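You operate a simulated robot arm through the tools that you are given. There is no shell and no other tool. Be economical: measure what you need, move in short steps, check, and stop when the job is done.

You are at the controls of a simulated robot arm. One attempt, no reset.

Task
Put the cup of orange beads in the jar and seal the jar.
Fine: lift the bell lid onto the bench; the green beads go on the white tile; seat the bell lid and shut the jar vent lever.
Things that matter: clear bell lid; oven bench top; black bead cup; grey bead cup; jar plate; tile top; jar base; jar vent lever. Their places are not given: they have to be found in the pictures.

The check looks at the end state, three seconds after you hand in, the way a careful person would. Anything else that was tipped, shoved, dropped, spilled or broken makes it a failure. A push-on lid holds only when it is set on centred and level and pressed home; a screw cap is set on level and turned clockwise until tight.

Robot
A 6-joint arm with a two-finger parallel gripper, fixed in place. Base frame: the origin is at the foot of the arm, x ahead of it, y to its left, z up. Lengths are in mm, angles in degrees, forces in N, time in s.
With the tool pointing down near the work surface it reaches from about 240 to 640 mm from the base axis. Its first joint turns from -66.0 to 66.0 degrees. Payload 2.7 kg.
The TCP is the grasp point between the finger pads, 23 mm short of the fingertips. In the tool frame z runs along the fingers and y along their closing line. The gripper opens to 94 mm. The fingers are 38 mm wide and 10 mm thick; the gripper's body (54 by 96 mm) begins 39 mm behind the TCP.
Orientation is that of the tool frame in the base frame, as a unit quaternion [w, x, y, z]. With the fingers straight down and closing along the base's y, the tool's x points along the base's -x, its y along +y and its z along -z.

Tools
- The arm moves only by the tool arm_command. Its argument "series" is a list of rows, each a list of 2 entries, a list of its own where there are three numbers: the shift along the tool's x, y, z in mm, then the turn, a rotation vector about the tool's x, y, z in degrees. In form: [[[tx, ty, tz], [ax, ay, az]], ...]. A call has 1 to 20 rows; each row shifts and turns the commanded pose from where the row before left it, along the tool's axes as they then stand. "hand" is the gripper command, from -1 (fully open) to 1 (shut), values between in proportion, set as the call begins (left out, the last holds). Each row takes 0.2 s and may step no farther than 50 mm and 8.6 degrees from the row before; otherwise, or with a gripper value out of range, the whole call is refused. A pose out of reach is approached as far as the arm can. The call stops where the force on the tool passes 40 N (or 10 N more than at its start, if that is more) or the arm is blocked; 0.2 s more then pass. Each finger travels about 45 mm/s and halts on what it meets, pressing with about 21 N; the grip force reading is that of the motor and also rises with nothing between the fingers. The clock runs only during rows and for 0.2 s after the last one: add rows that do not move to give the fingers time. The reply holds the time, the measured pose of the TCP, the force on the tool along the base axes, the opening and the grip force, in the units named above and with some noise.
- Cameras (640 x 400 px; columns grow to the right, rows downward): "scene" is fixed at [87.5, -437.9, 1418.1]; the picture's right is [0.67, -0.75, 0.00], its down [-0.32, -0.29, -0.90] and it looks along [0.67, 0.60, -0.43] (base axes); focal length 266 px, centre (320, 200). "wrist" rides on the gripper at [-39, 0, -44] in the tool frame; the picture's right is [0.00, -1.00, 0.00], its down [0.97, 0.00, -0.24] and it looks along [0.24, 0.00, 0.97] (tool axes); focal length 218 px, centre (320, 200).
- camera(camera): a new picture of that camera. It takes no simulated time.
- locate(camera, pixels): for up to 12 pixels [column, row] of the newest picture of that camera ("zoom" is the newest enlarged one), the place [x, y, z] in the base frame of the surface seen there, good to about 3 mm. It takes no simulated time.
- enlarge(camera, box): a new picture of the part [left, top, right, bottom] of that camera's present view, enlarged. It takes no simulated time.
- close_job(): hands the job in; it is judged then, once.

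Keep the steps short. Do not move on a guess: measure, check each grasp and each placing, and mend mistakes. In all there are 80 turns and 54 pictures (those below and enlarged ones count). Leave the gripper open and the arm clear of the work at the hand-in unless told otherwise, and finish with a single line.

The tools are called after "Call:" by a JSON object that holds its "api" and its "payload". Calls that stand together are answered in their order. arm_command: Moves the arm, as the interface text tells. Its arguments: {"type":"object","properties":{"series":{"type":"array"},"hand":{"type":"number"}},"required":["series"]} The other tools are called the same way: camera (camera) takes a picture; locate (camera, pixels) gives the place of the surface under pixels of a picture; enlarge (camera, box) takes an enlarged picture of a part of a camera's view; close_job () hands the job in.

At the start:

```text
time: 0.0
position: [286.4, -65.8, 1334.4]
tcp_rot: [0.001, -0.001, 1.0, 0.0]
ft_force: [0.1, 0.6, 0.6]
gripper_width: 94.1
grasp_force: 0.0
```

scene: 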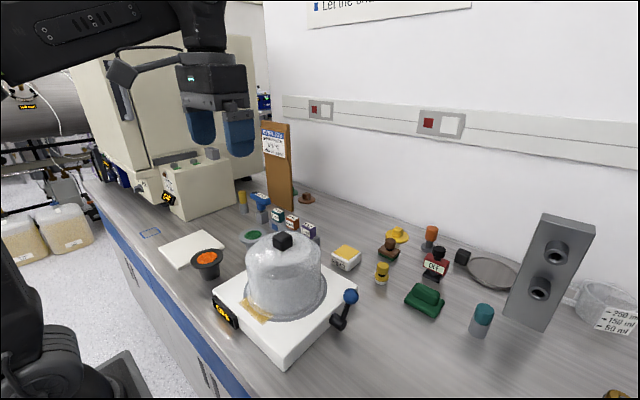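
wrist: 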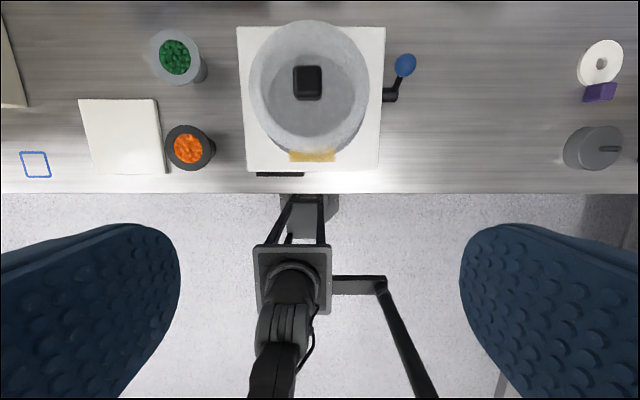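

I see the jar with its bell lid (black knob) at wrist (308,83), the orange-bead cup (black) at (189,147), the green-bead cup (grey) at (175,57), the white tile at (122,135) and the lever knob at (405,65). I'll measure these and take a closer look.

Call:
{"api": "locate", "payload": {"camera": "wrist", "pixels": [[308, 83], [189, 149], [175, 57], [122, 135], [405, 65], [391, 97], [245, 35], [380, 165], [160, 104], [82, 104], [93, 172], [165, 172]]}}

Call:
{"api": "enlarge", "payload": {"camera": "scene", "box": [150, 210, 390, 370]}}

Call:
{"api": "enlarge", "payload": {"camera": "wrist", "box": [70, 10, 430, 190]}}

```text
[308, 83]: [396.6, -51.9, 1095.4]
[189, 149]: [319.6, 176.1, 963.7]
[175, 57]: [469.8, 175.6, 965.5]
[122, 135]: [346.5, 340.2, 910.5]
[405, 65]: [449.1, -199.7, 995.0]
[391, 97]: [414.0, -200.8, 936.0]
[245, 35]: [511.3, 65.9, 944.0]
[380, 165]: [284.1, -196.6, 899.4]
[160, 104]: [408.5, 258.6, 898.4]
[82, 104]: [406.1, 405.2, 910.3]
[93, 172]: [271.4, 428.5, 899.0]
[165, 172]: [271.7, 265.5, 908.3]
```

```text
2.50 times, centred on (270, 290) of scene
```

zoom: 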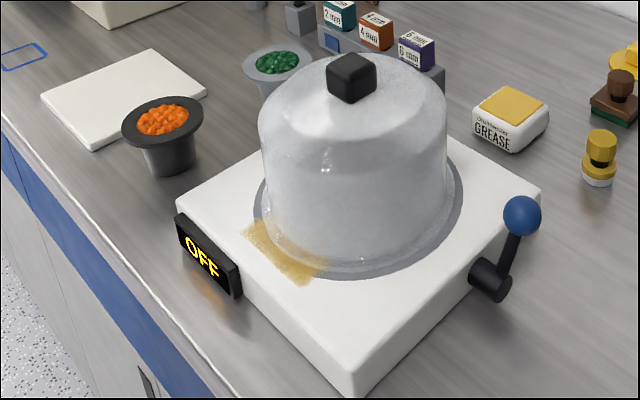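

```text
1.78 times, centred on (250, 100) of wrist
```

zoom: 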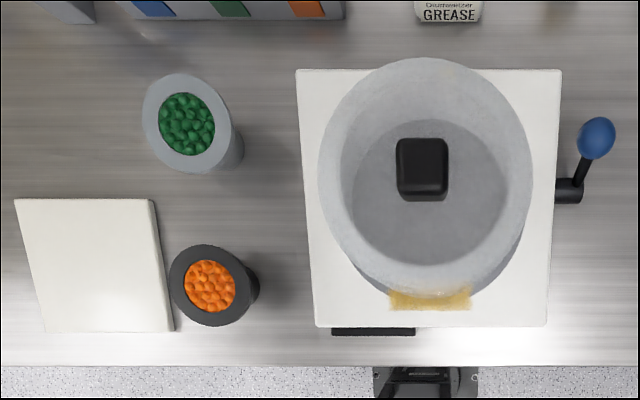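

Next I'll measure details in the enlarged wrist view: knob edges, cup rims, lever and tape. I'll also zoom in on the tape, the lever and the free bench space on the right.

Call:
{"api": "enlarge", "payload": {"camera": "scene", "box": [200, 220, 370, 340]}}

Call:
{"api": "locate", "payload": {"camera": "zoom", "pixels": [[293, 90], [340, 60], [260, 120], [280, 250], [170, 275], [370, 270], [300, 320], [526, 200], [525, 270], [505, 295], [420, 190], [230, 300]]}}

Call:
{"api": "enlarge", "payload": {"camera": "wrist", "box": [220, 10, 430, 190]}}

Call:
{"api": "enlarge", "payload": {"camera": "scene", "box": [340, 210, 640, 400]}}

```text
3.33 times, centred on (285, 280) of scene
```

zoom: 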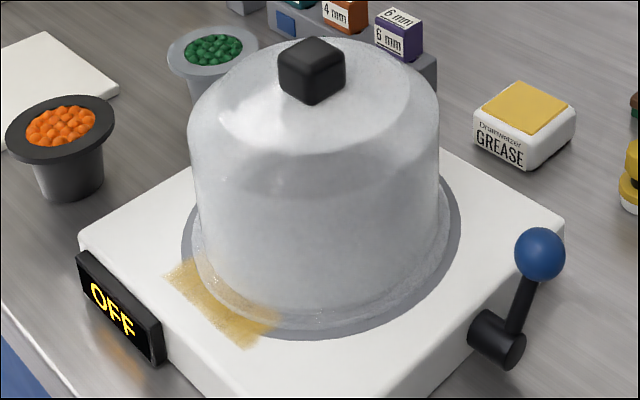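

```text
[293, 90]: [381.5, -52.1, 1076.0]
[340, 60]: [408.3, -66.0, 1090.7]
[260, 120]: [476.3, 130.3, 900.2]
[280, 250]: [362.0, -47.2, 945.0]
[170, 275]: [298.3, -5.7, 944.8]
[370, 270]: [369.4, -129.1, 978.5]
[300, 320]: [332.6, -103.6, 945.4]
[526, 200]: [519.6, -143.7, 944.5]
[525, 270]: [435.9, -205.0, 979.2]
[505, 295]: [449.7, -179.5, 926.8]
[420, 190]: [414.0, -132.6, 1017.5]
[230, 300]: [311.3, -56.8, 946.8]
```

```text
2.22 times, centred on (325, 100) of wrist
```

zoom: 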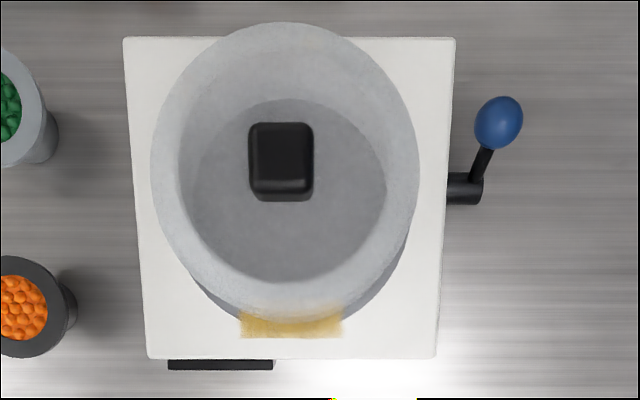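

```text
2.11 times, centred on (490, 305) of scene
```

zoom: 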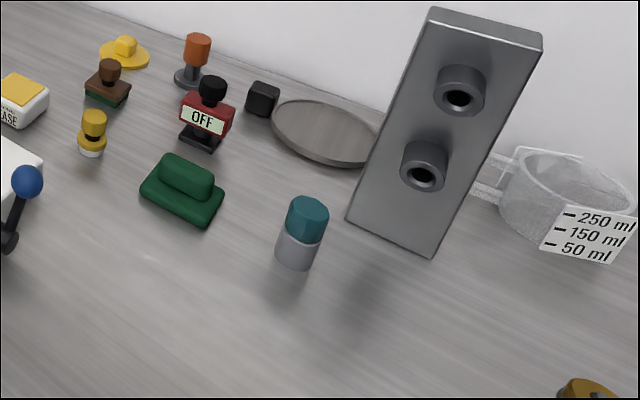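

The yellow smear looks like grease at the lid foot. To pick a free bench spot for the lid I'll measure the bench and the objects on the right, plus the bell's outline and the lever.

Call:
{"api": "locate", "payload": {"camera": "zoom", "pixels": [[200, 300], [100, 280], [180, 215], [300, 262], [92, 150], [400, 250], [350, 218], [590, 385], [27, 182], [10, 240], [145, 190], [330, 330]]}}

Call:
{"api": "locate", "payload": {"camera": "wrist", "pixels": [[470, 120], [500, 60], [565, 150], [600, 62], [490, 170], [294, 70], [321, 70], [321, 95], [295, 95], [360, 85], [255, 85], [308, 25]]}}

```text
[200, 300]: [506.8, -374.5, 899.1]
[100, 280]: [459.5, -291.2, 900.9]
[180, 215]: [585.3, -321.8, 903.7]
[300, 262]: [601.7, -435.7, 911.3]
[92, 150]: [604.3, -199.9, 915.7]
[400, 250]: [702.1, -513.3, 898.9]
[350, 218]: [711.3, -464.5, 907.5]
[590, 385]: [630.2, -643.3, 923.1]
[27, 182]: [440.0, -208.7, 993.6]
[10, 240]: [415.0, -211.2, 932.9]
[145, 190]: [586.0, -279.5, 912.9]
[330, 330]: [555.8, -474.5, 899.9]
```

```text
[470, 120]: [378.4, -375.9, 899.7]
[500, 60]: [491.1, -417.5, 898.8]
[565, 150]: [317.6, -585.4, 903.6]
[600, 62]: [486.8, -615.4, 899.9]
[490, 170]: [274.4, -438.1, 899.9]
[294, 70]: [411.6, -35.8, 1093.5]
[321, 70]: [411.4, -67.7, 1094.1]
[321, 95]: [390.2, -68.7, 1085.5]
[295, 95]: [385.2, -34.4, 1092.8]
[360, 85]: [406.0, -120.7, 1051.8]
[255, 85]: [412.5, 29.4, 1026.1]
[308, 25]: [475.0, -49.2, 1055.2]
```

The knob is about 33 mm square, centred near (398,-51.5), with its top at about z 1094. The bench around (385,-350) is free for the lid. I'll move above the knob to z ≈ 1190 and measure it from close by.

Call:
{"api": "arm_command", "payload": {"series": [[[-22, 2.8, 29], [0, 0, 0]], [[-22, 2.8, 29], [0, 0, 0]], [[-22, 2.8, 29], [0, 0, 0]], [[-22, 2.8, 29], [0, 0, 0]], [[-23, 2.8, 29], [0, 0, 0]], [[0, 0, 0], [0, 0, 0]]], "hand": -1}}

Call:
{"api": "camera", "payload": {"camera": "wrist"}}

Call:
{"api": "camera", "payload": {"camera": "scene"}}

```text
time: 1.4
position: [397.7, -51.8, 1187.2]
tcp_rot: [0.0, 0.0, 1.0, -0.001]
ft_force: [0.1, 0.5, 0.3]
gripper_width: 94.1
grasp_force: 0.0
```

```text
46 pictures are left
```

wrist: 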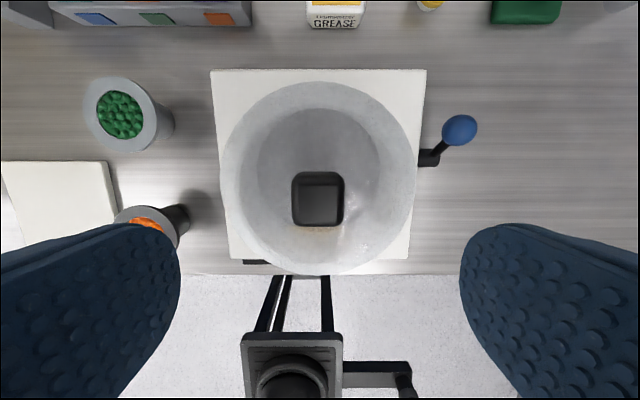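

```text
45 pictures are left
```

scene: 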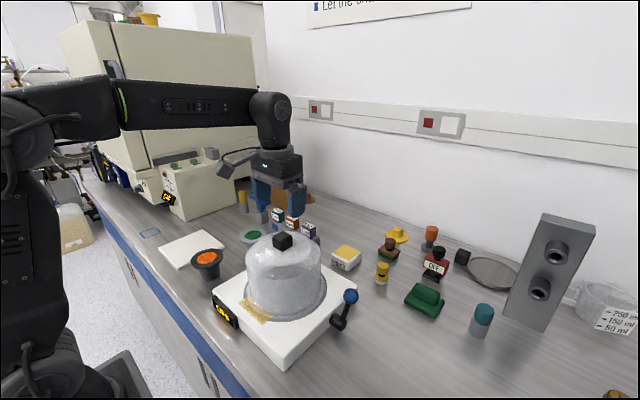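

From here the knob covers about (293..344, 172..226) in the wrist view. I'll measure its faces, the dome next to it, the bell rim and the lever.

Call:
{"api": "locate", "payload": {"camera": "wrist", "pixels": [[296, 178], [340, 178], [338, 218], [298, 218], [318, 195], [285, 200], [352, 200], [318, 160], [318, 238], [270, 200], [368, 200], [318, 224]]}}

Call:
{"api": "locate", "payload": {"camera": "wrist", "pixels": [[223, 180], [414, 180], [318, 84], [240, 130], [400, 130], [318, 272], [460, 130], [430, 158], [445, 145], [422, 158], [437, 158], [119, 115]]}}

Call:
{"api": "locate", "payload": {"camera": "scene", "pixels": [[283, 247], [283, 255], [276, 250], [290, 253], [351, 297], [340, 322], [245, 290], [320, 300], [283, 237], [336, 324], [346, 308], [330, 320]]}}

```text
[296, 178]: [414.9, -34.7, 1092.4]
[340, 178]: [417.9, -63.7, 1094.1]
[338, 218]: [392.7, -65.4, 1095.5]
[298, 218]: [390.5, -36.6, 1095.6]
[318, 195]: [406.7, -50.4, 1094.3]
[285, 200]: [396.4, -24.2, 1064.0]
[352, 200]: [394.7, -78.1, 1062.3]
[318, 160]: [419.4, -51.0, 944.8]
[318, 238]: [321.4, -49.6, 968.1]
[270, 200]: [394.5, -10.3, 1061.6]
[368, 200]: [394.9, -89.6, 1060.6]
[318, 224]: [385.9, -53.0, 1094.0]
```

```text
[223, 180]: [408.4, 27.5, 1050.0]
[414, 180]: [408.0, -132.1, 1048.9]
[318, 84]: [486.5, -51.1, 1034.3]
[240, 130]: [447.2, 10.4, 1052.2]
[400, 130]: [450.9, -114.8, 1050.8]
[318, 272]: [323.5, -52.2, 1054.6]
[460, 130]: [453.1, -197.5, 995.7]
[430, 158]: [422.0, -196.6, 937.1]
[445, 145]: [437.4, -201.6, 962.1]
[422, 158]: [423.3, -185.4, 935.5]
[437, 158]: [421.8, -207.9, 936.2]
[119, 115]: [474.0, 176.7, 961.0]
```

```text
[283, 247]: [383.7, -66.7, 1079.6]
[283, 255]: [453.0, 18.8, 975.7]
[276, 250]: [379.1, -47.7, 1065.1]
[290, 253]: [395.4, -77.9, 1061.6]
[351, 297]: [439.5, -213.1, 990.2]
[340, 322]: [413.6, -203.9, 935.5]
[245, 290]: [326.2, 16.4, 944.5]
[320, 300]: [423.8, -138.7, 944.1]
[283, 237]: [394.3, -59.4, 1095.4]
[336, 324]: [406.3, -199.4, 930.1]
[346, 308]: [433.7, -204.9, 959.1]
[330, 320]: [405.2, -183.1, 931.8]
```

The knob spans z 1064–1095, centred at about (402,-51). I'll go down to TCP z ≈ 1091 (fingertips about 4 mm above the dome) and close on it.

Call:
{"api": "arm_command", "payload": {"series": [[[-4.3, 0.8, 32], [0, 0, 0]], [[0, 0, 32], [0, 0, 0]], [[0, 0, 20], [0, 0, 0]], [[0, 0, 12], [0, 0, 0]], [[0, 0, 0], [0, 0, 0]]]}}

Call:
{"api": "arm_command", "payload": {"series": [[[0, 0, 0], [0, 0, 0]], [[0, 0, 0], [0, 0, 0]], [[0, 0, 0], [0, 0, 0]], [[0, 0, 0], [0, 0, 0]], [[0, 0, 0], [0, 0, 0]], [[0, 0, 0], [0, 0, 0]]], "hand": 1}}

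Call:
{"api": "enlarge", "payload": {"camera": "scene", "box": [200, 200, 370, 340]}}

```text
time: 2.6
position: [400.7, -48.2, 1091.0]
tcp_rot: [0.0, -0.001, 1.0, -0.001]
ft_force: [-0.4, 0.1, 0.4]
gripper_width: 94.0
grasp_force: 0.0
```

```text
time: 4.0
position: [401.7, -48.8, 1091.4]
tcp_rot: [-0.001, 0.0, 1.0, -0.001]
ft_force: [-1.2, -1.0, 1.5]
gripper_width: 35.7
grasp_force: 20.8
```

```text
2.86 times, centred on (285, 270) of scene
```

zoom: 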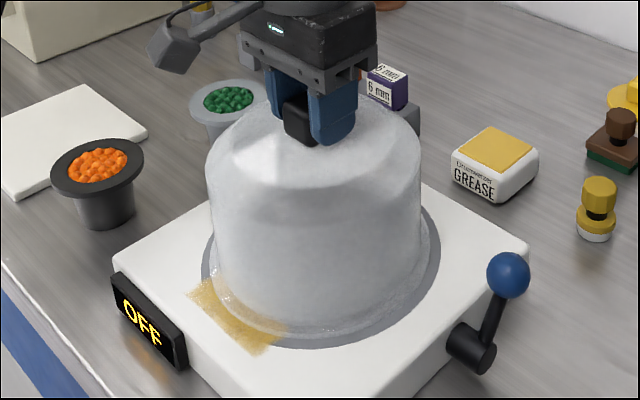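

It's gripped (opening 35.7, force 20.8 N). Now a small test lift of 3 mm per step, watching the force.

Call:
{"api": "arm_command", "payload": {"series": [[[0, 0, -3], [0, 0, 0]], [[0, 0, -3], [0, 0, 0]], [[0, 0, -4], [0, 0, 0]], [[0, 0, 0], [0, 0, 0]]]}}

Call:
{"api": "enlarge", "payload": {"camera": "scene", "box": [200, 200, 370, 340]}}

```text
time: 5.0
position: [400.8, -47.5, 1102.7]
tcp_rot: [0.001, -0.001, 1.0, -0.001]
ft_force: [0.2, -0.3, -2.4]
gripper_width: 35.7
grasp_force: 20.8
```

```text
2.86 times, centred on (285, 270) of scene
```

zoom: 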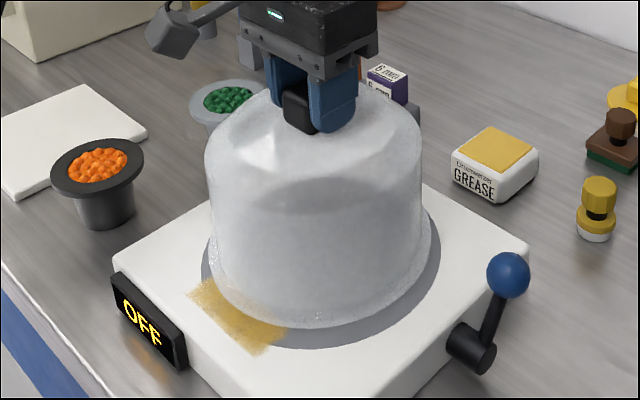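

The lid came free (about 3 N). I'll lift it 90 mm so it clears the lever knob (z 1010), then carry it to y ≈ -350.

Call:
{"api": "arm_command", "payload": {"series": [[[0, 0, -20], [0, 0, 0]], [[0, 0, -25], [0, 0, 0]], [[0, 0, -25], [0, 0, 0]], [[0, 0, -20], [0, 0, 0]], [[0, -15, 0], [0, 0, 0]], [[0, -25, 0], [0, 0, 0]], [[0, -30, 0], [0, 0, 0]], [[0, -30, 0], [0, 0, 0]], [[0, -30, 0], [0, 0, 0]], [[0, -30, 0], [0, 0, 0]], [[0, -30, 0], [0, 0, 0]], [[0, -30, 0], [0, 0, 0]], [[0, -30, 0], [0, 0, 0]], [[0, -25, 0], [0, 0, 0]], [[0, -20, 0], [0, 0, 0]], [[0, -8, 0], [0, 0, 0]], [[0, 0, 0], [0, 0, 0]]]}}

Call:
{"api": "camera", "payload": {"camera": "scene"}}

```text
time: 8.6
position: [401.9, -352.4, 1193.4]
tcp_rot: [0.0, -0.001, 1.0, -0.001]
ft_force: [0.2, 0.8, -2.4]
gripper_width: 35.5
grasp_force: 21.3
```

```text
42 pictures are left
```

scene: 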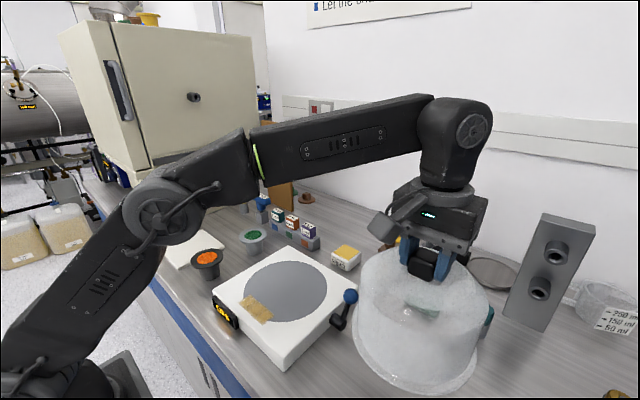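

The lid is over the free bench, and the jar plate shows as a grey disc. Lowering to just above contact (expected at TCP z ≈ 1046), then in fine steps.

Call:
{"api": "arm_command", "payload": {"series": [[[0, 0, 25], [0, 0, 0]], [[0, 0, 30], [0, 0, 0]], [[0, 0, 30], [0, 0, 0]], [[0, 0, 25], [0, 0, 0]], [[0, 0, 15], [0, 0, 0]], [[0, 0, 8], [0, 0, 0]], [[0, 0, 0], [0, 0, 0]]]}}

Call:
{"api": "arm_command", "payload": {"series": [[[0, 0, 3], [0, 0, 0]], [[0, 0, 3], [0, 0, 0]], [[0, 0, 3], [0, 0, 0]], [[0, 0, 2], [0, 0, 0]], [[0, 0, 0], [0, 0, 0]]]}}

Call:
{"api": "enlarge", "payload": {"camera": "scene", "box": [200, 200, 520, 400]}}

```text
time: 10.2
position: [404.0, -352.9, 1061.3]
tcp_rot: [0.0, 0.0, 1.0, -0.001]
ft_force: [-0.5, -0.7, -1.9]
gripper_width: 35.9
grasp_force: 21.0
```

```text
time: 11.4
position: [401.6, -352.5, 1049.7]
tcp_rot: [0.0, 0.001, 1.0, -0.001]
ft_force: [0.6, 0.8, -2.3]
gripper_width: 36.0
grasp_force: 21.1
```

```text
2.00 times, centred on (360, 300) of scene
```

zoom: 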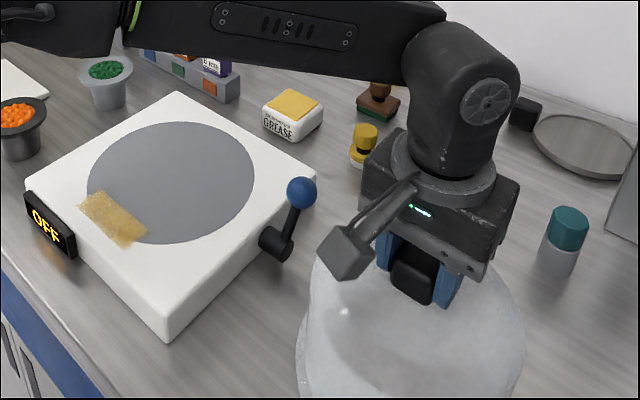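

No contact yet. I'll keep going down in 1 mm steps, and measure the jar plate outline while it's uncovered.

Call:
{"api": "arm_command", "payload": {"series": [[[0, 0, 1], [0, 0, 0]], [[0, 0, 1], [0, 0, 0]], [[0, 0, 1], [0, 0, 0]], [[0, 0, 1], [0, 0, 0]], [[0, 0, 0], [0, 0, 0]]]}}

Call:
{"api": "locate", "payload": {"camera": "zoom", "pixels": [[170, 182], [88, 185], [253, 175], [165, 123], [180, 243], [112, 140], [240, 218], [175, 95], [313, 165], [165, 325], [30, 182], [118, 225]]}}

```text
time: 12.6
position: [401.7, -353.6, 1046.9]
tcp_rot: [0.001, 0.0, 1.0, -0.001]
ft_force: [-1.4, -0.5, 13.2]
gripper_width: 35.5
grasp_force: 21.1
```

```text
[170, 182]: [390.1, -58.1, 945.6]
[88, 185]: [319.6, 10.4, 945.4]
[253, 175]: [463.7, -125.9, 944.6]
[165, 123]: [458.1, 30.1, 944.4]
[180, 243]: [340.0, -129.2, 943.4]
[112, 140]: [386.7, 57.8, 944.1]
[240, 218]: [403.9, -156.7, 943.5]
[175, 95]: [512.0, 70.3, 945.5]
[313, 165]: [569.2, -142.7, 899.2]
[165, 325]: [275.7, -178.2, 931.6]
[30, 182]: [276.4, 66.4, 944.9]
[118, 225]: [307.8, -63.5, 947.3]
```

It's on the bench (13 N contact). I'll open the fingers and rise clear.

Call:
{"api": "arm_command", "payload": {"series": [[[0, 0, 0], [0, 0, 0]], [[0, 0, 0], [0, 0, 0]], [[0, 0, 0], [0, 0, 0]], [[0, 0, 0], [0, 0, 0]], [[0, 0, 0], [0, 0, 0]], [[0, 0, 0], [0, 0, 0]]], "hand": -1}}

Call:
{"api": "arm_command", "payload": {"series": [[[0, 0, -15], [0, 0, 0]], [[0, 0, -40], [0, 0, 0]], [[0, 0, -40], [0, 0, 0]], [[0, 0, -40], [0, 0, 0]], [[0, 45, 0], [0, 0, 0]], [[0, 45, 0], [0, 0, 0]], [[0, 45, 0], [0, 0, 0]], [[0, 45, 0], [0, 0, 0]], [[0, 45, 0], [0, 0, 0]], [[0, 45, 0], [0, 0, 0]], [[0, 30, 0], [0, 0, 0]], [[0, 0, 0], [0, 0, 0]]]}}

Call:
{"api": "camera", "payload": {"camera": "wrist"}}

Call:
{"api": "camera", "payload": {"camera": "scene"}}

```text
time: 14.0
position: [401.5, -351.6, 1045.1]
tcp_rot: [0.0, -0.001, 1.0, -0.001]
ft_force: [-0.6, 0.3, 0.0]
gripper_width: 94.0
grasp_force: 0.0
```

```text
time: 16.6
position: [399.0, -53.5, 1177.8]
tcp_rot: [0.0, 0.0, 1.0, -0.001]
ft_force: [0.5, 0.3, -0.1]
gripper_width: 94.0
grasp_force: 0.1
```

```text
40 pictures are left
```

wrist: 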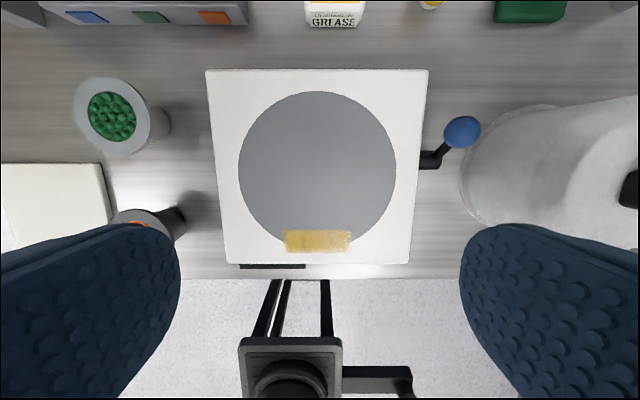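

```text
39 pictures are left
```

scene: 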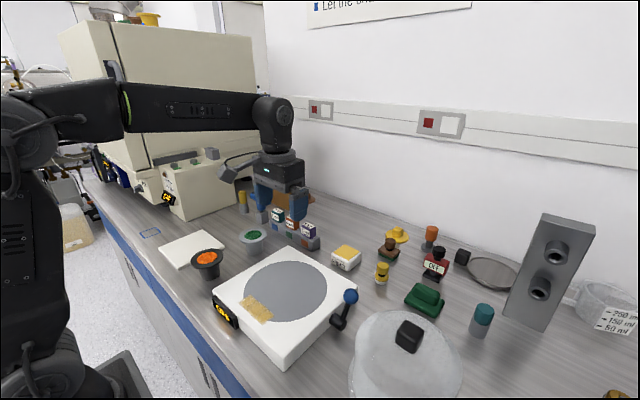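

The lid stands on the bench. Measuring the plate rim, the base and both cups from this view.

Call:
{"api": "locate", "payload": {"camera": "wrist", "pixels": [[240, 168], [395, 168], [318, 93], [264, 112], [372, 112], [368, 230], [265, 228], [212, 75], [421, 75], [228, 258], [404, 258], [317, 240]]}}

Call:
{"api": "locate", "payload": {"camera": "wrist", "pixels": [[111, 116], [82, 116], [150, 116], [112, 82], [114, 150], [165, 108], [462, 132], [430, 160], [632, 190], [105, 190], [103, 168], [60, 200]]}}

Call:
{"api": "enlarge", "payload": {"camera": "scene", "box": [140, 210, 280, 300]}}

Call:
{"api": "locate", "payload": {"camera": "zoom", "pixels": [[260, 205], [310, 230], [348, 225], [325, 280], [300, 300], [345, 300], [515, 118], [560, 115], [525, 155], [530, 190], [100, 165], [370, 130]]}}

```text
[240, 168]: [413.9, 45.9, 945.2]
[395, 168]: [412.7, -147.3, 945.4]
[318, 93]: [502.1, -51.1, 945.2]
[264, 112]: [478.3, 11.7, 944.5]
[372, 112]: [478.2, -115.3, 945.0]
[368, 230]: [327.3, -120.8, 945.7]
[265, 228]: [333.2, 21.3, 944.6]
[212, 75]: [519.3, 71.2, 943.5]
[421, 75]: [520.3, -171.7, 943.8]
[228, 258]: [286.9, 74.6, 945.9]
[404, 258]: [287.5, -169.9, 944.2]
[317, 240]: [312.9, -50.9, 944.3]
```

```text
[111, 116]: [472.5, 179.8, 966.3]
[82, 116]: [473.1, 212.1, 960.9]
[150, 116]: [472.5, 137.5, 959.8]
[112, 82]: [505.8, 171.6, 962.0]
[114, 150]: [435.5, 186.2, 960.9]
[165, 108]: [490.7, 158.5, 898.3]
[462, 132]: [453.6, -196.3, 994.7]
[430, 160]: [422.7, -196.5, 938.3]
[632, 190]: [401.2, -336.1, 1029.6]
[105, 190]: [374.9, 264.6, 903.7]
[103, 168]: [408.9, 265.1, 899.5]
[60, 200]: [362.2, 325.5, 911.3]
```

```text
4.44 times, centred on (210, 255) of scene
```

zoom: 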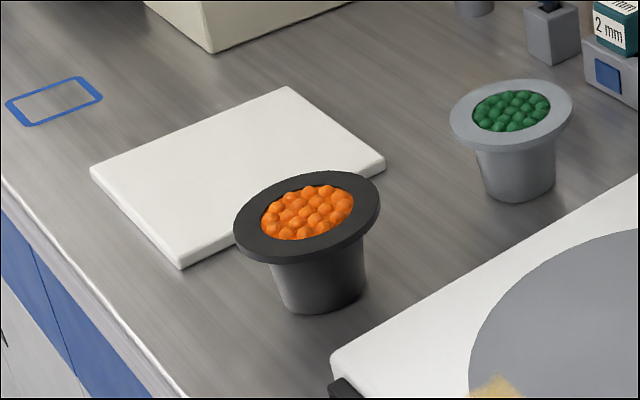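

```text
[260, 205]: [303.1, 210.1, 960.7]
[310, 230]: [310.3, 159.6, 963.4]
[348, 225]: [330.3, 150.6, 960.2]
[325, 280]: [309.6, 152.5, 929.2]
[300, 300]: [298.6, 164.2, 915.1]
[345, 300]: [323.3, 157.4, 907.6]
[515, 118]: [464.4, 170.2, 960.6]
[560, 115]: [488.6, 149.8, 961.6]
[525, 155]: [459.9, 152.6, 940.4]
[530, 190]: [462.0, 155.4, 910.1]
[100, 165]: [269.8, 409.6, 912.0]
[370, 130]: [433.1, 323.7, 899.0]
```

The plate centre is about (404,-51), z 945, and the tile spans x 271–407, y 263–420. Both cups have a wide brim of about 75 mm at z 960 over a narrower body, so I'll grip the brim from above (the gripper opens to 94). Moving above the green cup to refine its centre.

Call:
{"api": "arm_command", "payload": {"series": [[[-12, 38, 15], [0, 0, 0]], [[-12, 38, 15], [0, 0, 0]], [[-12, 38, 15], [0, 0, 0]], [[-12, 38, 15], [0, 0, 0]], [[-12, 38, 15], [0, 0, 0]], [[-11.5, 38.5, 15], [0, 0, 0]], [[0, 0, 0], [0, 0, 0]]]}}

Call:
{"api": "camera", "payload": {"camera": "wrist"}}

```text
time: 18.2
position: [474.9, 176.0, 1090.6]
tcp_rot: [0.0, 0.0, 1.0, -0.001]
ft_force: [-0.3, 0.2, 1.2]
gripper_width: 94.2
grasp_force: 0.0
```

```text
37 pictures are left
```

wrist: 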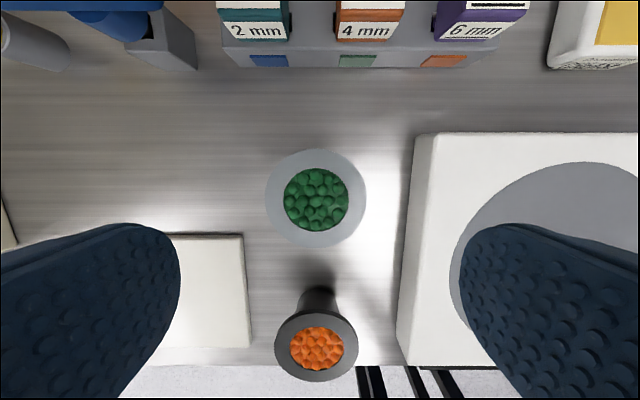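

Good view of both cups. Measuring brim edges for green and orange.

Call:
{"api": "locate", "payload": {"camera": "wrist", "pixels": [[268, 198], [363, 198], [316, 151], [316, 244], [316, 160], [316, 238], [277, 345], [356, 345], [316, 315], [316, 378], [243, 340], [242, 240]]}}

```text
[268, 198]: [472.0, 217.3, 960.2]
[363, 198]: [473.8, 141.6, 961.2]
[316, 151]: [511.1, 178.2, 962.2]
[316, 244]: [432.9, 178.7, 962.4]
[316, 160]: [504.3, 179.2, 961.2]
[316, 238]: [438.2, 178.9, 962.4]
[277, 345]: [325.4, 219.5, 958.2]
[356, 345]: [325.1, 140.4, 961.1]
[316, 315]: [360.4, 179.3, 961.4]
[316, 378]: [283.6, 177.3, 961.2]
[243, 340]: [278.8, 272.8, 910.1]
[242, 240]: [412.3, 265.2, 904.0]
```

The brims are about 79 mm wide: green centre (472,179), orange centre (322,179). I'll line up on green and come down to TCP z ≈ 957 with the fingers open.

Call:
{"api": "arm_command", "payload": {"series": [[[1.5, 2.8, 30], [0, 0, 0]], [[0, 0, 30], [0, 0, 0]], [[0, 0, 25], [0, 0, 0]], [[0, 0, 20], [0, 0, 0]], [[0, 0, 0], [0, 0, 0]]]}}

Call:
{"api": "camera", "payload": {"camera": "wrist"}}

```text
time: 19.4
position: [471.3, 178.2, 985.6]
tcp_rot: [0.001, 0.0, 1.0, -0.001]
ft_force: [-0.4, -0.1, 0.8]
gripper_width: 93.7
grasp_force: 0.1
```

```text
36 pictures are left
```

wrist: 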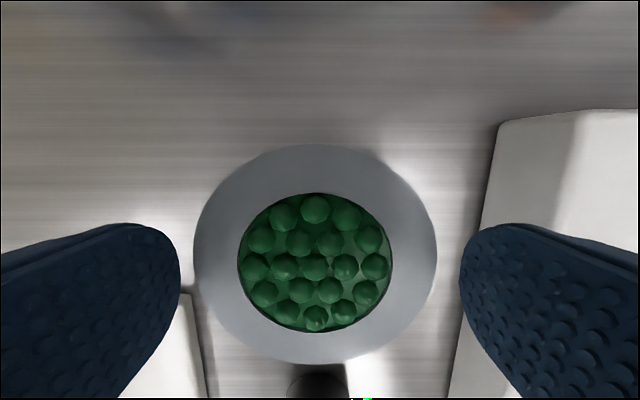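

Well centred: brim 194..437 between the fingers at 180 and 460. Going down 28 mm and closing.

Call:
{"api": "arm_command", "payload": {"series": [[[0, 1.2, 10], [0, 0, 0]], [[0, 0, 10], [0, 0, 0]], [[0, 0, 8], [0, 0, 0]], [[0, 0, 0], [0, 0, 0]]]}}

Call:
{"api": "arm_command", "payload": {"series": [[[0, 0, 0], [0, 0, 0]], [[0, 0, 0], [0, 0, 0]], [[0, 0, 0], [0, 0, 0]], [[0, 0, 0], [0, 0, 0]]], "hand": 1}}

Call:
{"api": "enlarge", "payload": {"camera": "scene", "box": [180, 180, 320, 280]}}

```text
time: 20.4
position: [471.3, 180.0, 957.6]
tcp_rot: [0.0, 0.0, 1.0, -0.001]
ft_force: [-0.2, -0.4, 0.0]
gripper_width: 93.9
grasp_force: 0.0
```

```text
time: 21.4
position: [470.3, 179.4, 957.8]
tcp_rot: [0.0, 0.0, 1.0, 0.0]
ft_force: [-0.2, 0.4, 0.1]
gripper_width: 83.0
grasp_force: 20.7
```

```text
4.00 times, centred on (250, 230) of scene
```

zoom: 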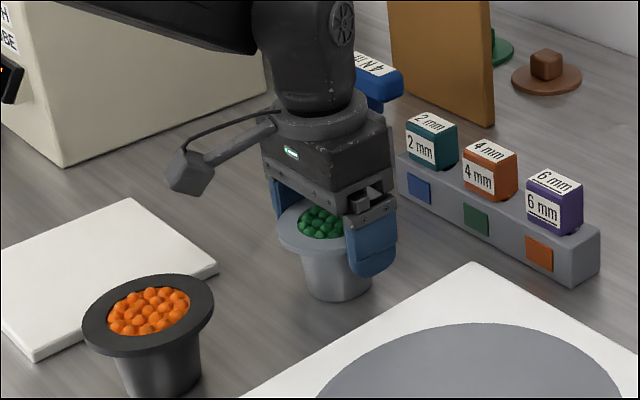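

It holds at 83 mm. Slow test lift, then check that the cup stays level.

Call:
{"api": "arm_command", "payload": {"series": [[[0, 0, -2], [0, 0, 0]], [[0, 0, -4], [0, 0, 0]], [[0, 0, -6], [0, 0, 0]], [[0, 0, -8], [0, 0, 0]], [[0, 0, -8], [0, 0, 0]], [[0, 0, -6], [0, 0, 0]], [[0, 0, -3], [0, 0, 0]], [[0, 0, 0], [0, 0, 0]]]}}

Call:
{"api": "enlarge", "payload": {"camera": "scene", "box": [180, 180, 320, 280]}}

```text
time: 23.2
position: [471.5, 179.1, 993.7]
tcp_rot: [0.0, 0.0, 1.0, -0.001]
ft_force: [-0.5, -0.6, -1.1]
gripper_width: 83.1
grasp_force: 21.3
```

```text
4.00 times, centred on (250, 230) of scene
```

zoom: 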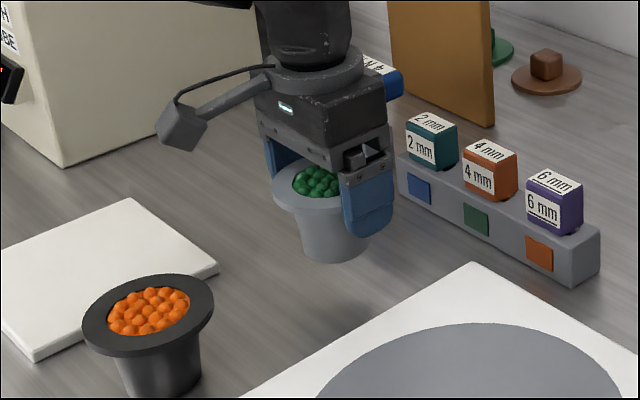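

The cup hangs level. Carrying it to the tile centre (342,340), smoothly.

Call:
{"api": "arm_command", "payload": {"series": [[[4, 5, 0], [0, 0, 0]], [[8, 10, 0], [0, 0, 0]], [[12, 15, 0], [0, 0, 0]], [[14, 17.5, 0], [0, 0, 0]], [[14, 17.5, 0], [0, 0, 0]], [[14, 17.5, 0], [0, 0, 0]], [[14, 17.5, 0], [0, 0, 0]], [[14, 17.5, 0], [0, 0, 0]], [[13, 16.5, 0], [0, 0, 0]], [[11, 13.5, 0], [0, 0, 0]], [[7, 9, 0], [0, 0, 0]], [[4, 4.5, 0], [0, 0, 0]], [[0, 0, 0], [0, 0, 0]]]}}

Call:
{"api": "enlarge", "payload": {"camera": "scene", "box": [110, 150, 310, 290]}}

```text
time: 26.0
position: [342.1, 341.8, 992.8]
tcp_rot: [0.0, 0.001, 1.0, 0.0]
ft_force: [-0.2, -0.1, -1.2]
gripper_width: 83.1
grasp_force: 21.5
```

```text
2.86 times, centred on (210, 220) of scene
```

zoom: 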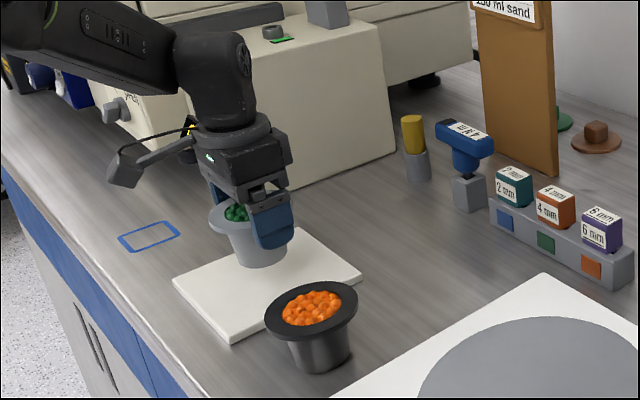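

It's above the tile. Lowering 20 mm, then 1 mm steps to contact (expected z ≈ 968).

Call:
{"api": "arm_command", "payload": {"series": [[[0, 0, 6], [0, 0, 0]], [[0, 0, 8], [0, 0, 0]], [[0, 0, 5], [0, 0, 0]], [[0, 0, 2], [0, 0, 0]], [[0, 0, 0], [0, 0, 0]]]}}

Call:
{"api": "arm_command", "payload": {"series": [[[0, 0, 1], [0, 0, 0]], [[0, 0, 1], [0, 0, 0]], [[0, 0, 1], [0, 0, 0]], [[0, 0, 1], [0, 0, 0]], [[0, 0, 0], [0, 0, 0]]]}}

```text
time: 27.2
position: [343.5, 339.8, 972.5]
tcp_rot: [0.001, 0.0, 1.0, -0.001]
ft_force: [0.3, -0.2, -1.7]
gripper_width: 82.9
grasp_force: 20.7
```

```text
time: 28.4
position: [342.5, 339.7, 969.3]
tcp_rot: [0.001, 0.0, 1.0, 0.0]
ft_force: [-0.8, 0.0, 9.8]
gripper_width: 83.0
grasp_force: 20.6
```

Contact (9.8 N). Releasing, rising straight up, and looking.

Call:
{"api": "arm_command", "payload": {"series": [[[0, 0, 0], [0, 0, 0]], [[0, 0, 0], [0, 0, 0]], [[0, 0, 0], [0, 0, 0]]], "hand": -1}}

Call:
{"api": "arm_command", "payload": {"series": [[[0, 0, -10], [0, 0, 0]], [[0, 0, -20], [0, 0, 0]], [[0, 0, -30], [0, 0, 0]], [[0, 0, -30], [0, 0, 0]], [[0, 0, -30], [0, 0, 0]], [[4, -40, 0], [0, 0, 0]], [[4, -40, 0], [0, 0, 0]], [[4, -40, 0], [0, 0, 0]], [[8, -41, 0], [0, 0, 0]], [[0, 0, 0], [0, 0, 0]]]}}

Call:
{"api": "camera", "payload": {"camera": "wrist"}}

Call:
{"api": "enlarge", "payload": {"camera": "scene", "box": [110, 180, 310, 300]}}

```text
time: 29.2
position: [342.3, 339.4, 968.3]
tcp_rot: [0.0, 0.0, 1.0, -0.001]
ft_force: [-0.3, 0.3, 0.2]
gripper_width: 94.0
grasp_force: 0.1
```

```text
time: 31.4
position: [320.1, 178.5, 1089.2]
tcp_rot: [0.0, -0.001, 1.0, -0.001]
ft_force: [0.2, -0.4, -0.5]
gripper_width: 94.0
grasp_force: 0.0
```

```text
32 pictures are left
```

wrist: 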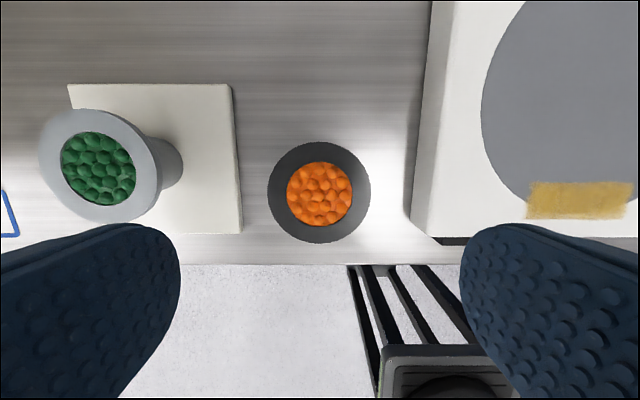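

```text
3.20 times, centred on (210, 240) of scene
```

zoom: 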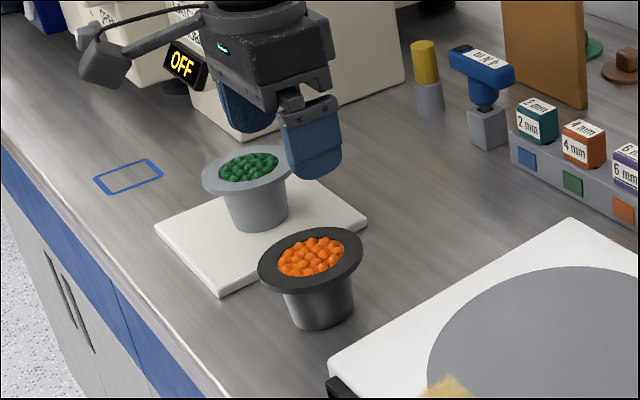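

The green cup stands on the tile. Now measuring the orange brim from directly above.

Call:
{"api": "locate", "payload": {"camera": "wrist", "pixels": [[269, 193], [368, 193], [319, 144], [319, 240], [100, 140], [236, 160]]}}

```text
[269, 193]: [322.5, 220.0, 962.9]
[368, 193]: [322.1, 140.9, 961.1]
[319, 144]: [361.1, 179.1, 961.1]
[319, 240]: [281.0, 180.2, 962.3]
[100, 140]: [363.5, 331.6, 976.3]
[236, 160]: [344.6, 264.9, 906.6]
```

Orange centre (321.5,180), with the TCP within 2 mm of it. Going down to z ≈ 958, closing, then a small test lift.

Call:
{"api": "arm_command", "payload": {"series": [[[-0.5, 1, 30], [0, 0, 0]], [[0, 0, 30], [0, 0, 0]], [[0, 0, 30], [0, 0, 0]], [[0, 0, 20], [0, 0, 0]], [[0, 0, 12], [0, 0, 0]], [[0, 0, 9], [0, 0, 0]], [[0, 0, 0], [0, 0, 0]]]}}

Call:
{"api": "arm_command", "payload": {"series": [[[0, 0, 0], [0, 0, 0]], [[0, 0, 0], [0, 0, 0]], [[0, 0, 0], [0, 0, 0]], [[0, 0, 0], [0, 0, 0]]], "hand": 1}}

Call:
{"api": "arm_command", "payload": {"series": [[[0, 0, -2], [0, 0, 0]], [[0, 0, -4], [0, 0, 0]], [[0, 0, -7], [0, 0, 0]], [[0, 0, -12], [0, 0, 0]], [[0, 0, -15], [0, 0, 0]], [[0, 0, -18], [0, 0, 0]], [[0, 0, -14], [0, 0, 0]], [[0, 0, -7], [0, 0, 0]], [[0, 0, -3], [0, 0, 0]], [[0, 0, 0], [0, 0, 0]]]}}

Call:
{"api": "enlarge", "payload": {"camera": "scene", "box": [110, 180, 310, 300]}}

```text
time: 33.0
position: [321.7, 179.3, 958.1]
tcp_rot: [0.001, 0.0, 1.0, -0.001]
ft_force: [-0.6, -0.5, -0.1]
gripper_width: 93.9
grasp_force: 0.0
```

```text
time: 34.0
position: [322.0, 180.4, 958.8]
tcp_rot: [0.0, 0.0, 1.0, -0.001]
ft_force: [-0.1, 0.2, 0.5]
gripper_width: 82.9
grasp_force: 20.6
```

```text
time: 36.2
position: [322.5, 180.5, 1040.1]
tcp_rot: [0.001, 0.0, 1.0, -0.001]
ft_force: [0.1, -0.7, -1.1]
gripper_width: 83.2
grasp_force: 21.6
```

```text
3.20 times, centred on (210, 240) of scene
```

zoom: 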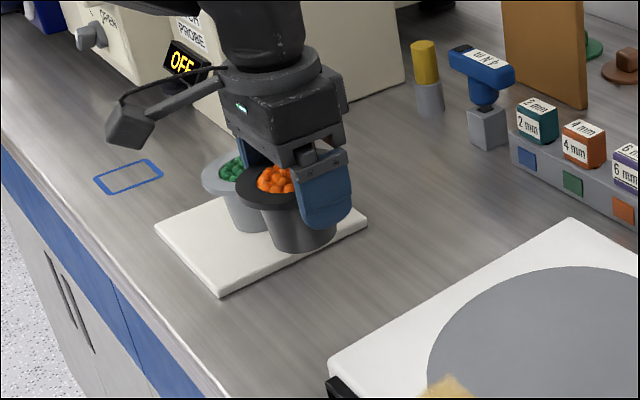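

It's held level. Carrying it to the plate centre (404,-51).

Call:
{"api": "arm_command", "payload": {"series": [[[-2, -6, 0], [0, 0, 0]], [[-4, -11, 0], [0, 0, 0]], [[-6, -17, 0], [0, 0, 0]], [[-7, -20, 0], [0, 0, 0]], [[-7, -20, 0], [0, 0, 0]], [[-7, -20, 0], [0, 0, 0]], [[-7, -20, 0], [0, 0, 0]], [[-7, -20, 0], [0, 0, 0]], [[-7, -20, 0], [0, 0, 0]], [[-7, -20, 0], [0, 0, 0]], [[-7, -19, 0], [0, 0, 0]], [[-6, -16, 0], [0, 0, 0]], [[-4, -11, 0], [0, 0, 0]], [[-2.5, -7, 0], [0, 0, 0]], [[-1.5, -4, 0], [0, 0, 0]], [[0, 0, 0], [0, 0, 0]]]}}

Call:
{"api": "arm_command", "payload": {"series": [[[0, 0, 5], [0, 0, 0]], [[0, 0, 10], [0, 0, 0]], [[0, 0, 10], [0, 0, 0]], [[0, 0, 5], [0, 0, 0]], [[0, 0, 2], [0, 0, 0]], [[0, 0, 0], [0, 0, 0]]]}}

Call:
{"api": "enlarge", "payload": {"camera": "scene", "box": [200, 200, 400, 370]}}

```text
time: 39.6
position: [405.0, -51.5, 1039.2]
tcp_rot: [-0.001, 0.0, 1.0, 0.0]
ft_force: [-0.8, 0.1, -0.7]
gripper_width: 83.2
grasp_force: 20.3
```

```text
time: 41.0
position: [402.9, -50.2, 1008.1]
tcp_rot: [0.0, -0.001, 1.0, -0.001]
ft_force: [0.6, -0.1, -1.6]
gripper_width: 82.9
grasp_force: 21.2
```

```text
2.35 times, centred on (300, 285) of scene
```

zoom: 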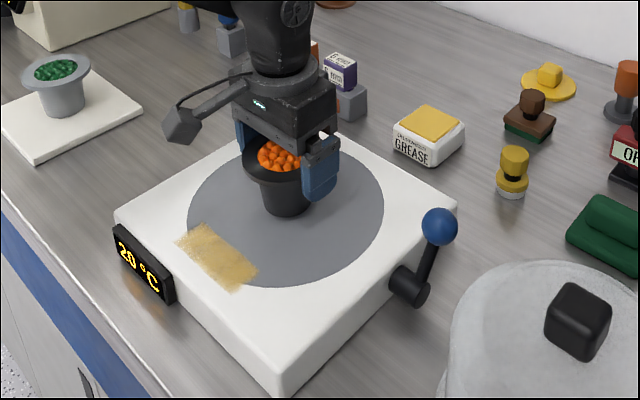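

The cup is a few mm above the plate (the display alternates OFF / 20 °C). Final 1 mm steps down.

Call:
{"api": "arm_command", "payload": {"series": [[[0, 0, 2], [0, 0, 0]], [[0, 0, 1], [0, 0, 0]], [[0, 0, 1], [0, 0, 0]], [[0, 0, 1], [0, 0, 0]], [[0, 0, 0], [0, 0, 0]]]}}

```text
time: 42.2
position: [403.5, -51.4, 1003.0]
tcp_rot: [0.001, -0.001, 1.0, -0.002]
ft_force: [0.2, -0.3, -0.7]
gripper_width: 83.2
grasp_force: 21.1
```

Call:
{"api": "arm_command", "payload": {"series": [[[0, 0, 1], [0, 0, 0]], [[0, 0, 0], [0, 0, 0]], [[0, 0, 0.7], [0, 0, 0]], [[0, 0, 0], [0, 0, 0]]]}}

```text
time: 43.2
position: [405.5, -50.1, 1002.8]
tcp_rot: [0.002, -0.001, 1.0, -0.001]
ft_force: [-0.9, 3.7, 16.9]
gripper_width: 83.1
grasp_force: 20.9
```

Contact at 16.9 N. Releasing, rising, and going over to the lid while checking.

Call:
{"api": "arm_command", "payload": {"series": [[[0, 0, 0], [0, 0, 0]], [[0, 0, 0], [0, 0, 0]], [[0, 0, 0], [0, 0, 0]]], "hand": -1}}

Call:
{"api": "arm_command", "payload": {"series": [[[0, 0, -10], [0, 0, 0]], [[0, 0, -30], [0, 0, 0]], [[0, 0, -40], [0, 0, 0]], [[0, 0, -40], [0, 0, 0]], [[0, 0, -40], [0, 0, 0]], [[0, 0, -20], [0, 0, 0]], [[0, 0, 0], [0, 0, 0]]]}}

Call:
{"api": "camera", "payload": {"camera": "wrist"}}

Call:
{"api": "enlarge", "payload": {"camera": "scene", "box": [200, 200, 480, 400]}}

```text
time: 44.0
position: [404.0, -51.1, 1000.6]
tcp_rot: [0.0, 0.0, 1.0, -0.001]
ft_force: [0.0, 0.0, -0.1]
gripper_width: 93.8
grasp_force: 0.1
```

```text
time: 45.6
position: [405.3, -51.0, 1181.5]
tcp_rot: [0.0, 0.0, 1.0, -0.002]
ft_force: [0.8, 0.5, -0.6]
gripper_width: 94.0
grasp_force: 0.0
```

```text
28 pictures are left
```

wrist: 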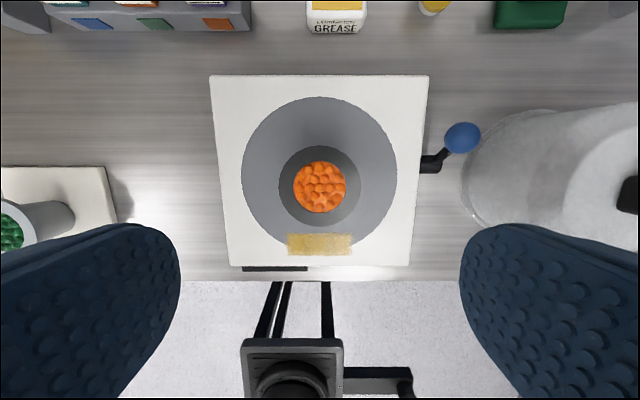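

```text
2.00 times, centred on (340, 300) of scene
```

zoom: 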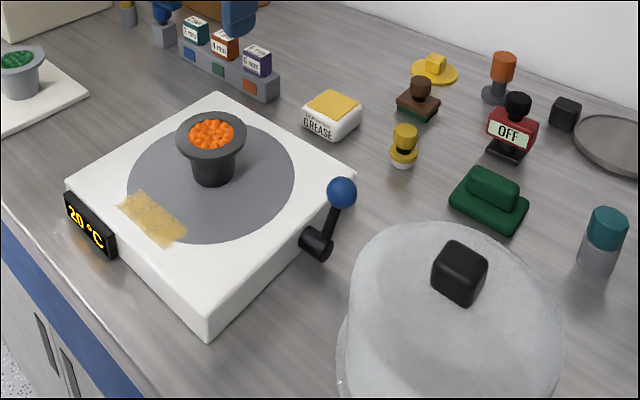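

The orange cup stands on the plate. I'll re-measure the plate circle and then move above the lid knob at about (402,-351).

Call:
{"api": "locate", "payload": {"camera": "wrist", "pixels": [[243, 172], [396, 172], [320, 98], [266, 117], [374, 117], [371, 232], [269, 232], [320, 188], [280, 188], [359, 188], [321, 148], [321, 224]]}}

Call:
{"api": "arm_command", "payload": {"series": [[[0, -43, 0], [0, 0, 0]], [[0, -43, 0], [0, 0, 0]], [[0, -43, 0], [0, 0, 0]], [[0, -43, 0], [0, 0, 0]], [[0, -43, 0], [0, 0, 0]], [[0, -43, 0], [0, 0, 0]], [[0, -42, 0], [0, 0, 0]], [[0, 0, 20], [0, 0, 0]], [[0, 0, 0], [0, 0, 0]]]}}

Call:
{"api": "camera", "payload": {"camera": "wrist"}}

```text
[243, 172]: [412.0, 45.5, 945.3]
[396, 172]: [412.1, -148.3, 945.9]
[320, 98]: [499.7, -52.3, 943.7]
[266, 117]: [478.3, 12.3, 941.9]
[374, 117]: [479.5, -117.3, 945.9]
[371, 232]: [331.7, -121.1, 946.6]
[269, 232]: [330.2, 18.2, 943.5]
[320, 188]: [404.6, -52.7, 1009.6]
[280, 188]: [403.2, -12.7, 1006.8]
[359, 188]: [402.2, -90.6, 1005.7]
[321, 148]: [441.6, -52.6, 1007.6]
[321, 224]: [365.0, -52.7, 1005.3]
```

```text
time: 47.6
position: [403.5, -350.6, 1160.6]
tcp_rot: [0.0, 0.0, 1.0, -0.001]
ft_force: [-0.1, 0.6, -0.2]
gripper_width: 94.3
grasp_force: 0.0
```

```text
26 pictures are left
```

wrist: 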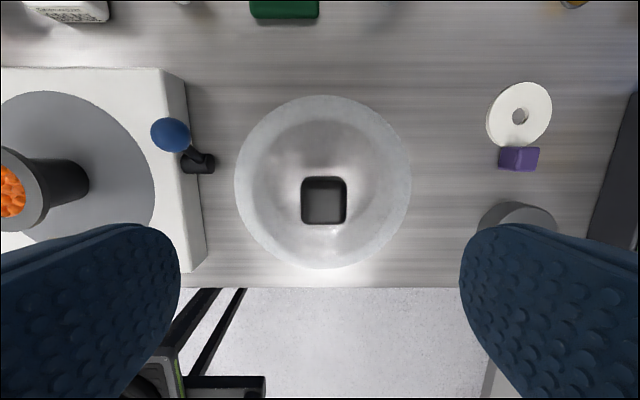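

The plate fits centre (403,-51.5). Now measuring the knob and the bell outline.

Call:
{"api": "locate", "payload": {"camera": "wrist", "pixels": [[304, 182], [345, 182], [345, 215], [303, 215], [302, 200], [345, 200], [238, 180], [408, 180], [322, 98], [322, 266], [324, 200], [324, 221]]}}

```text
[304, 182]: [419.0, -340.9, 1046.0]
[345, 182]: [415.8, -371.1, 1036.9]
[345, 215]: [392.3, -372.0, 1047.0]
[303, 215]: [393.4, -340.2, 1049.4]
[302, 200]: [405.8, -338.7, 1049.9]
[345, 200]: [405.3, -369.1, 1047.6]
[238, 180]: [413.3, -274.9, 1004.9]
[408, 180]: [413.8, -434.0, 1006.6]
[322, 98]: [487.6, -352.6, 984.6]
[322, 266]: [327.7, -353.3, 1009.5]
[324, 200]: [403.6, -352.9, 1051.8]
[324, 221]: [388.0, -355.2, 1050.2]
```

The knob centre is about (403,-354), and its top is at about 1050. Going down to z ≈ 1046.5, gripping, and lifting.

Call:
{"api": "arm_command", "payload": {"series": [[[0, -3.2, 30], [0, 0, 0]], [[0, 0, 30], [0, 0, 0]], [[0, 0, 30], [0, 0, 0]], [[0, 0, 15], [0, 0, 0]], [[0, 0, 8.5], [0, 0, 0]], [[0, 0, 0], [0, 0, 0]]]}}

Call:
{"api": "arm_command", "payload": {"series": [[[0, 0, 0], [0, 0, 0]], [[0, 0, 0], [0, 0, 0]], [[0, 0, 0], [0, 0, 0]], [[0, 0, 0], [0, 0, 0]], [[0, 0, 0], [0, 0, 0]], [[0, 0, 0], [0, 0, 0]]], "hand": 1}}

```text
time: 49.0
position: [403.5, -352.6, 1047.6]
tcp_rot: [-0.001, 0.0, 1.0, 0.0]
ft_force: [0.1, -0.1, 0.3]
gripper_width: 94.1
grasp_force: 0.0
```

```text
time: 50.4
position: [405.1, -353.2, 1049.0]
tcp_rot: [-0.001, 0.0, 1.0, 0.0]
ft_force: [0.3, -0.9, 0.1]
gripper_width: 35.8
grasp_force: 21.1
```

Gripped. Lifting 140 mm (lid foot at about 1040, clear of the lever knob and cup at 1010), then carrying it back over the plate.

Call:
{"api": "arm_command", "payload": {"series": [[[0, 0, -4], [0, 0, 0]], [[0, 0, -16], [0, 0, 0]], [[0, 0, -30], [0, 0, 0]], [[0, 0, -30], [0, 0, 0]], [[0, 0, -30], [0, 0, 0]], [[0, 0, -20], [0, 0, 0]], [[0, 0, -10], [0, 0, 0]], [[0, 0, 0], [0, 0, 0]]]}}

Call:
{"api": "arm_command", "payload": {"series": [[[0, 12, 0], [0, 0, 0]], [[0, 22, 0], [0, 0, 0]], [[0, 28, 0], [0, 0, 0]], [[0, 28, 0], [0, 0, 0]], [[0, 28, 0], [0, 0, 0]], [[0, 28, 0], [0, 0, 0]], [[0, 28, 0], [0, 0, 0]], [[0, 28, 0], [0, 0, 0]], [[0, 28, 0], [0, 0, 0]], [[0, 28, 0], [0, 0, 0]], [[0, 22, 0], [0, 0, 0]], [[0, 15, 0], [0, 0, 0]], [[0, 6, 0], [0, 0, 0]], [[0, 0, 0], [0, 0, 0]], [[0, 0, 0], [0, 0, 0]]]}}

Call:
{"api": "camera", "payload": {"camera": "scene"}}

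Call:
{"api": "camera", "payload": {"camera": "wrist"}}

```text
time: 52.2
position: [404.7, -355.0, 1189.7]
tcp_rot: [-0.001, 0.0, 1.0, -0.001]
ft_force: [0.1, -0.4, -2.0]
gripper_width: 35.8
grasp_force: 21.0
```

```text
time: 55.4
position: [405.1, -51.6, 1188.2]
tcp_rot: [0.001, 0.0, 1.0, -0.001]
ft_force: [0.1, 0.5, -2.6]
gripper_width: 35.6
grasp_force: 21.4
```

```text
25 pictures are left
```

scene: 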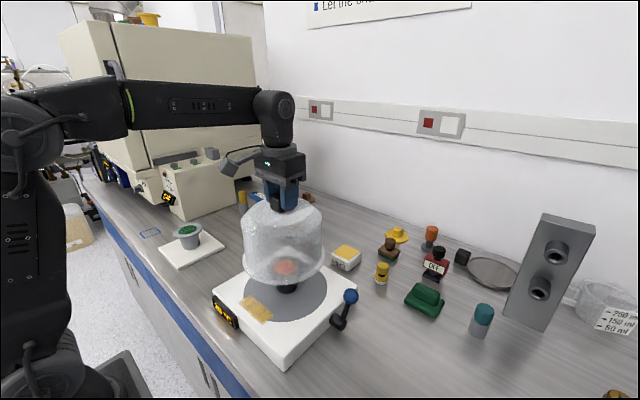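

```text
24 pictures are left
```

wrist: 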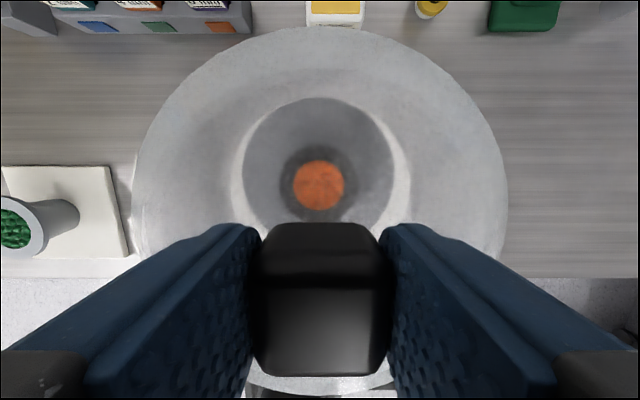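

The cup is centred under the bell. Lowering to about z 1098, then in fine steps. The lid foot should meet the plate at about z 1092.

Call:
{"api": "arm_command", "payload": {"series": [[[0.7, 0, 15], [0, 0, 0]], [[0, 0, 20], [0, 0, 0]], [[0, 0, 20], [0, 0, 0]], [[0, 0, 17], [0, 0, 0]], [[0, 0, 10], [0, 0, 0]], [[0, 0, 6], [0, 0, 0]], [[0, 0, 0], [0, 0, 0]]]}}

Call:
{"api": "enlarge", "payload": {"camera": "scene", "box": [200, 200, 370, 370]}}

```text
time: 57.0
position: [403.8, -51.9, 1100.0]
tcp_rot: [0.0, -0.001, 1.0, -0.001]
ft_force: [0.0, 0.2, -3.5]
gripper_width: 35.7
grasp_force: 21.2
```

```text
2.35 times, centred on (285, 285) of scene
```

zoom: 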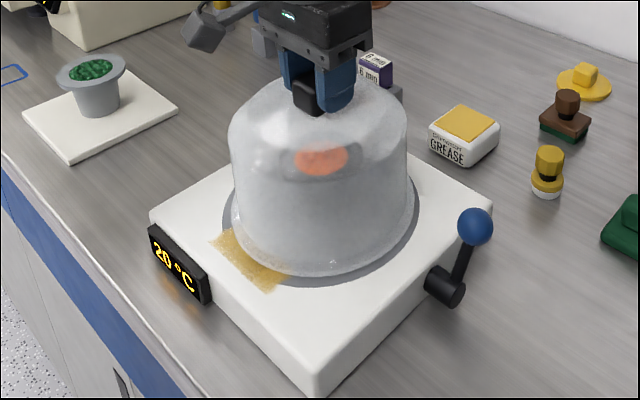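

Centred on the plate, a few mm up. Fine steps down to contact.

Call:
{"api": "arm_command", "payload": {"series": [[[0, 0, 2], [0, 0, 0]], [[0, 0, 2], [0, 0, 0]], [[0, 0, 2], [0, 0, 0]], [[0, 0, 1], [0, 0, 0]], [[0, 0, 1], [0, 0, 0]], [[0, 0, 0], [0, 0, 0]]]}}

```text
time: 58.4
position: [402.5, -52.3, 1094.2]
tcp_rot: [0.002, 0.0, 1.0, -0.001]
ft_force: [-5.1, -0.3, 15.3]
gripper_width: 35.9
grasp_force: 21.0
```

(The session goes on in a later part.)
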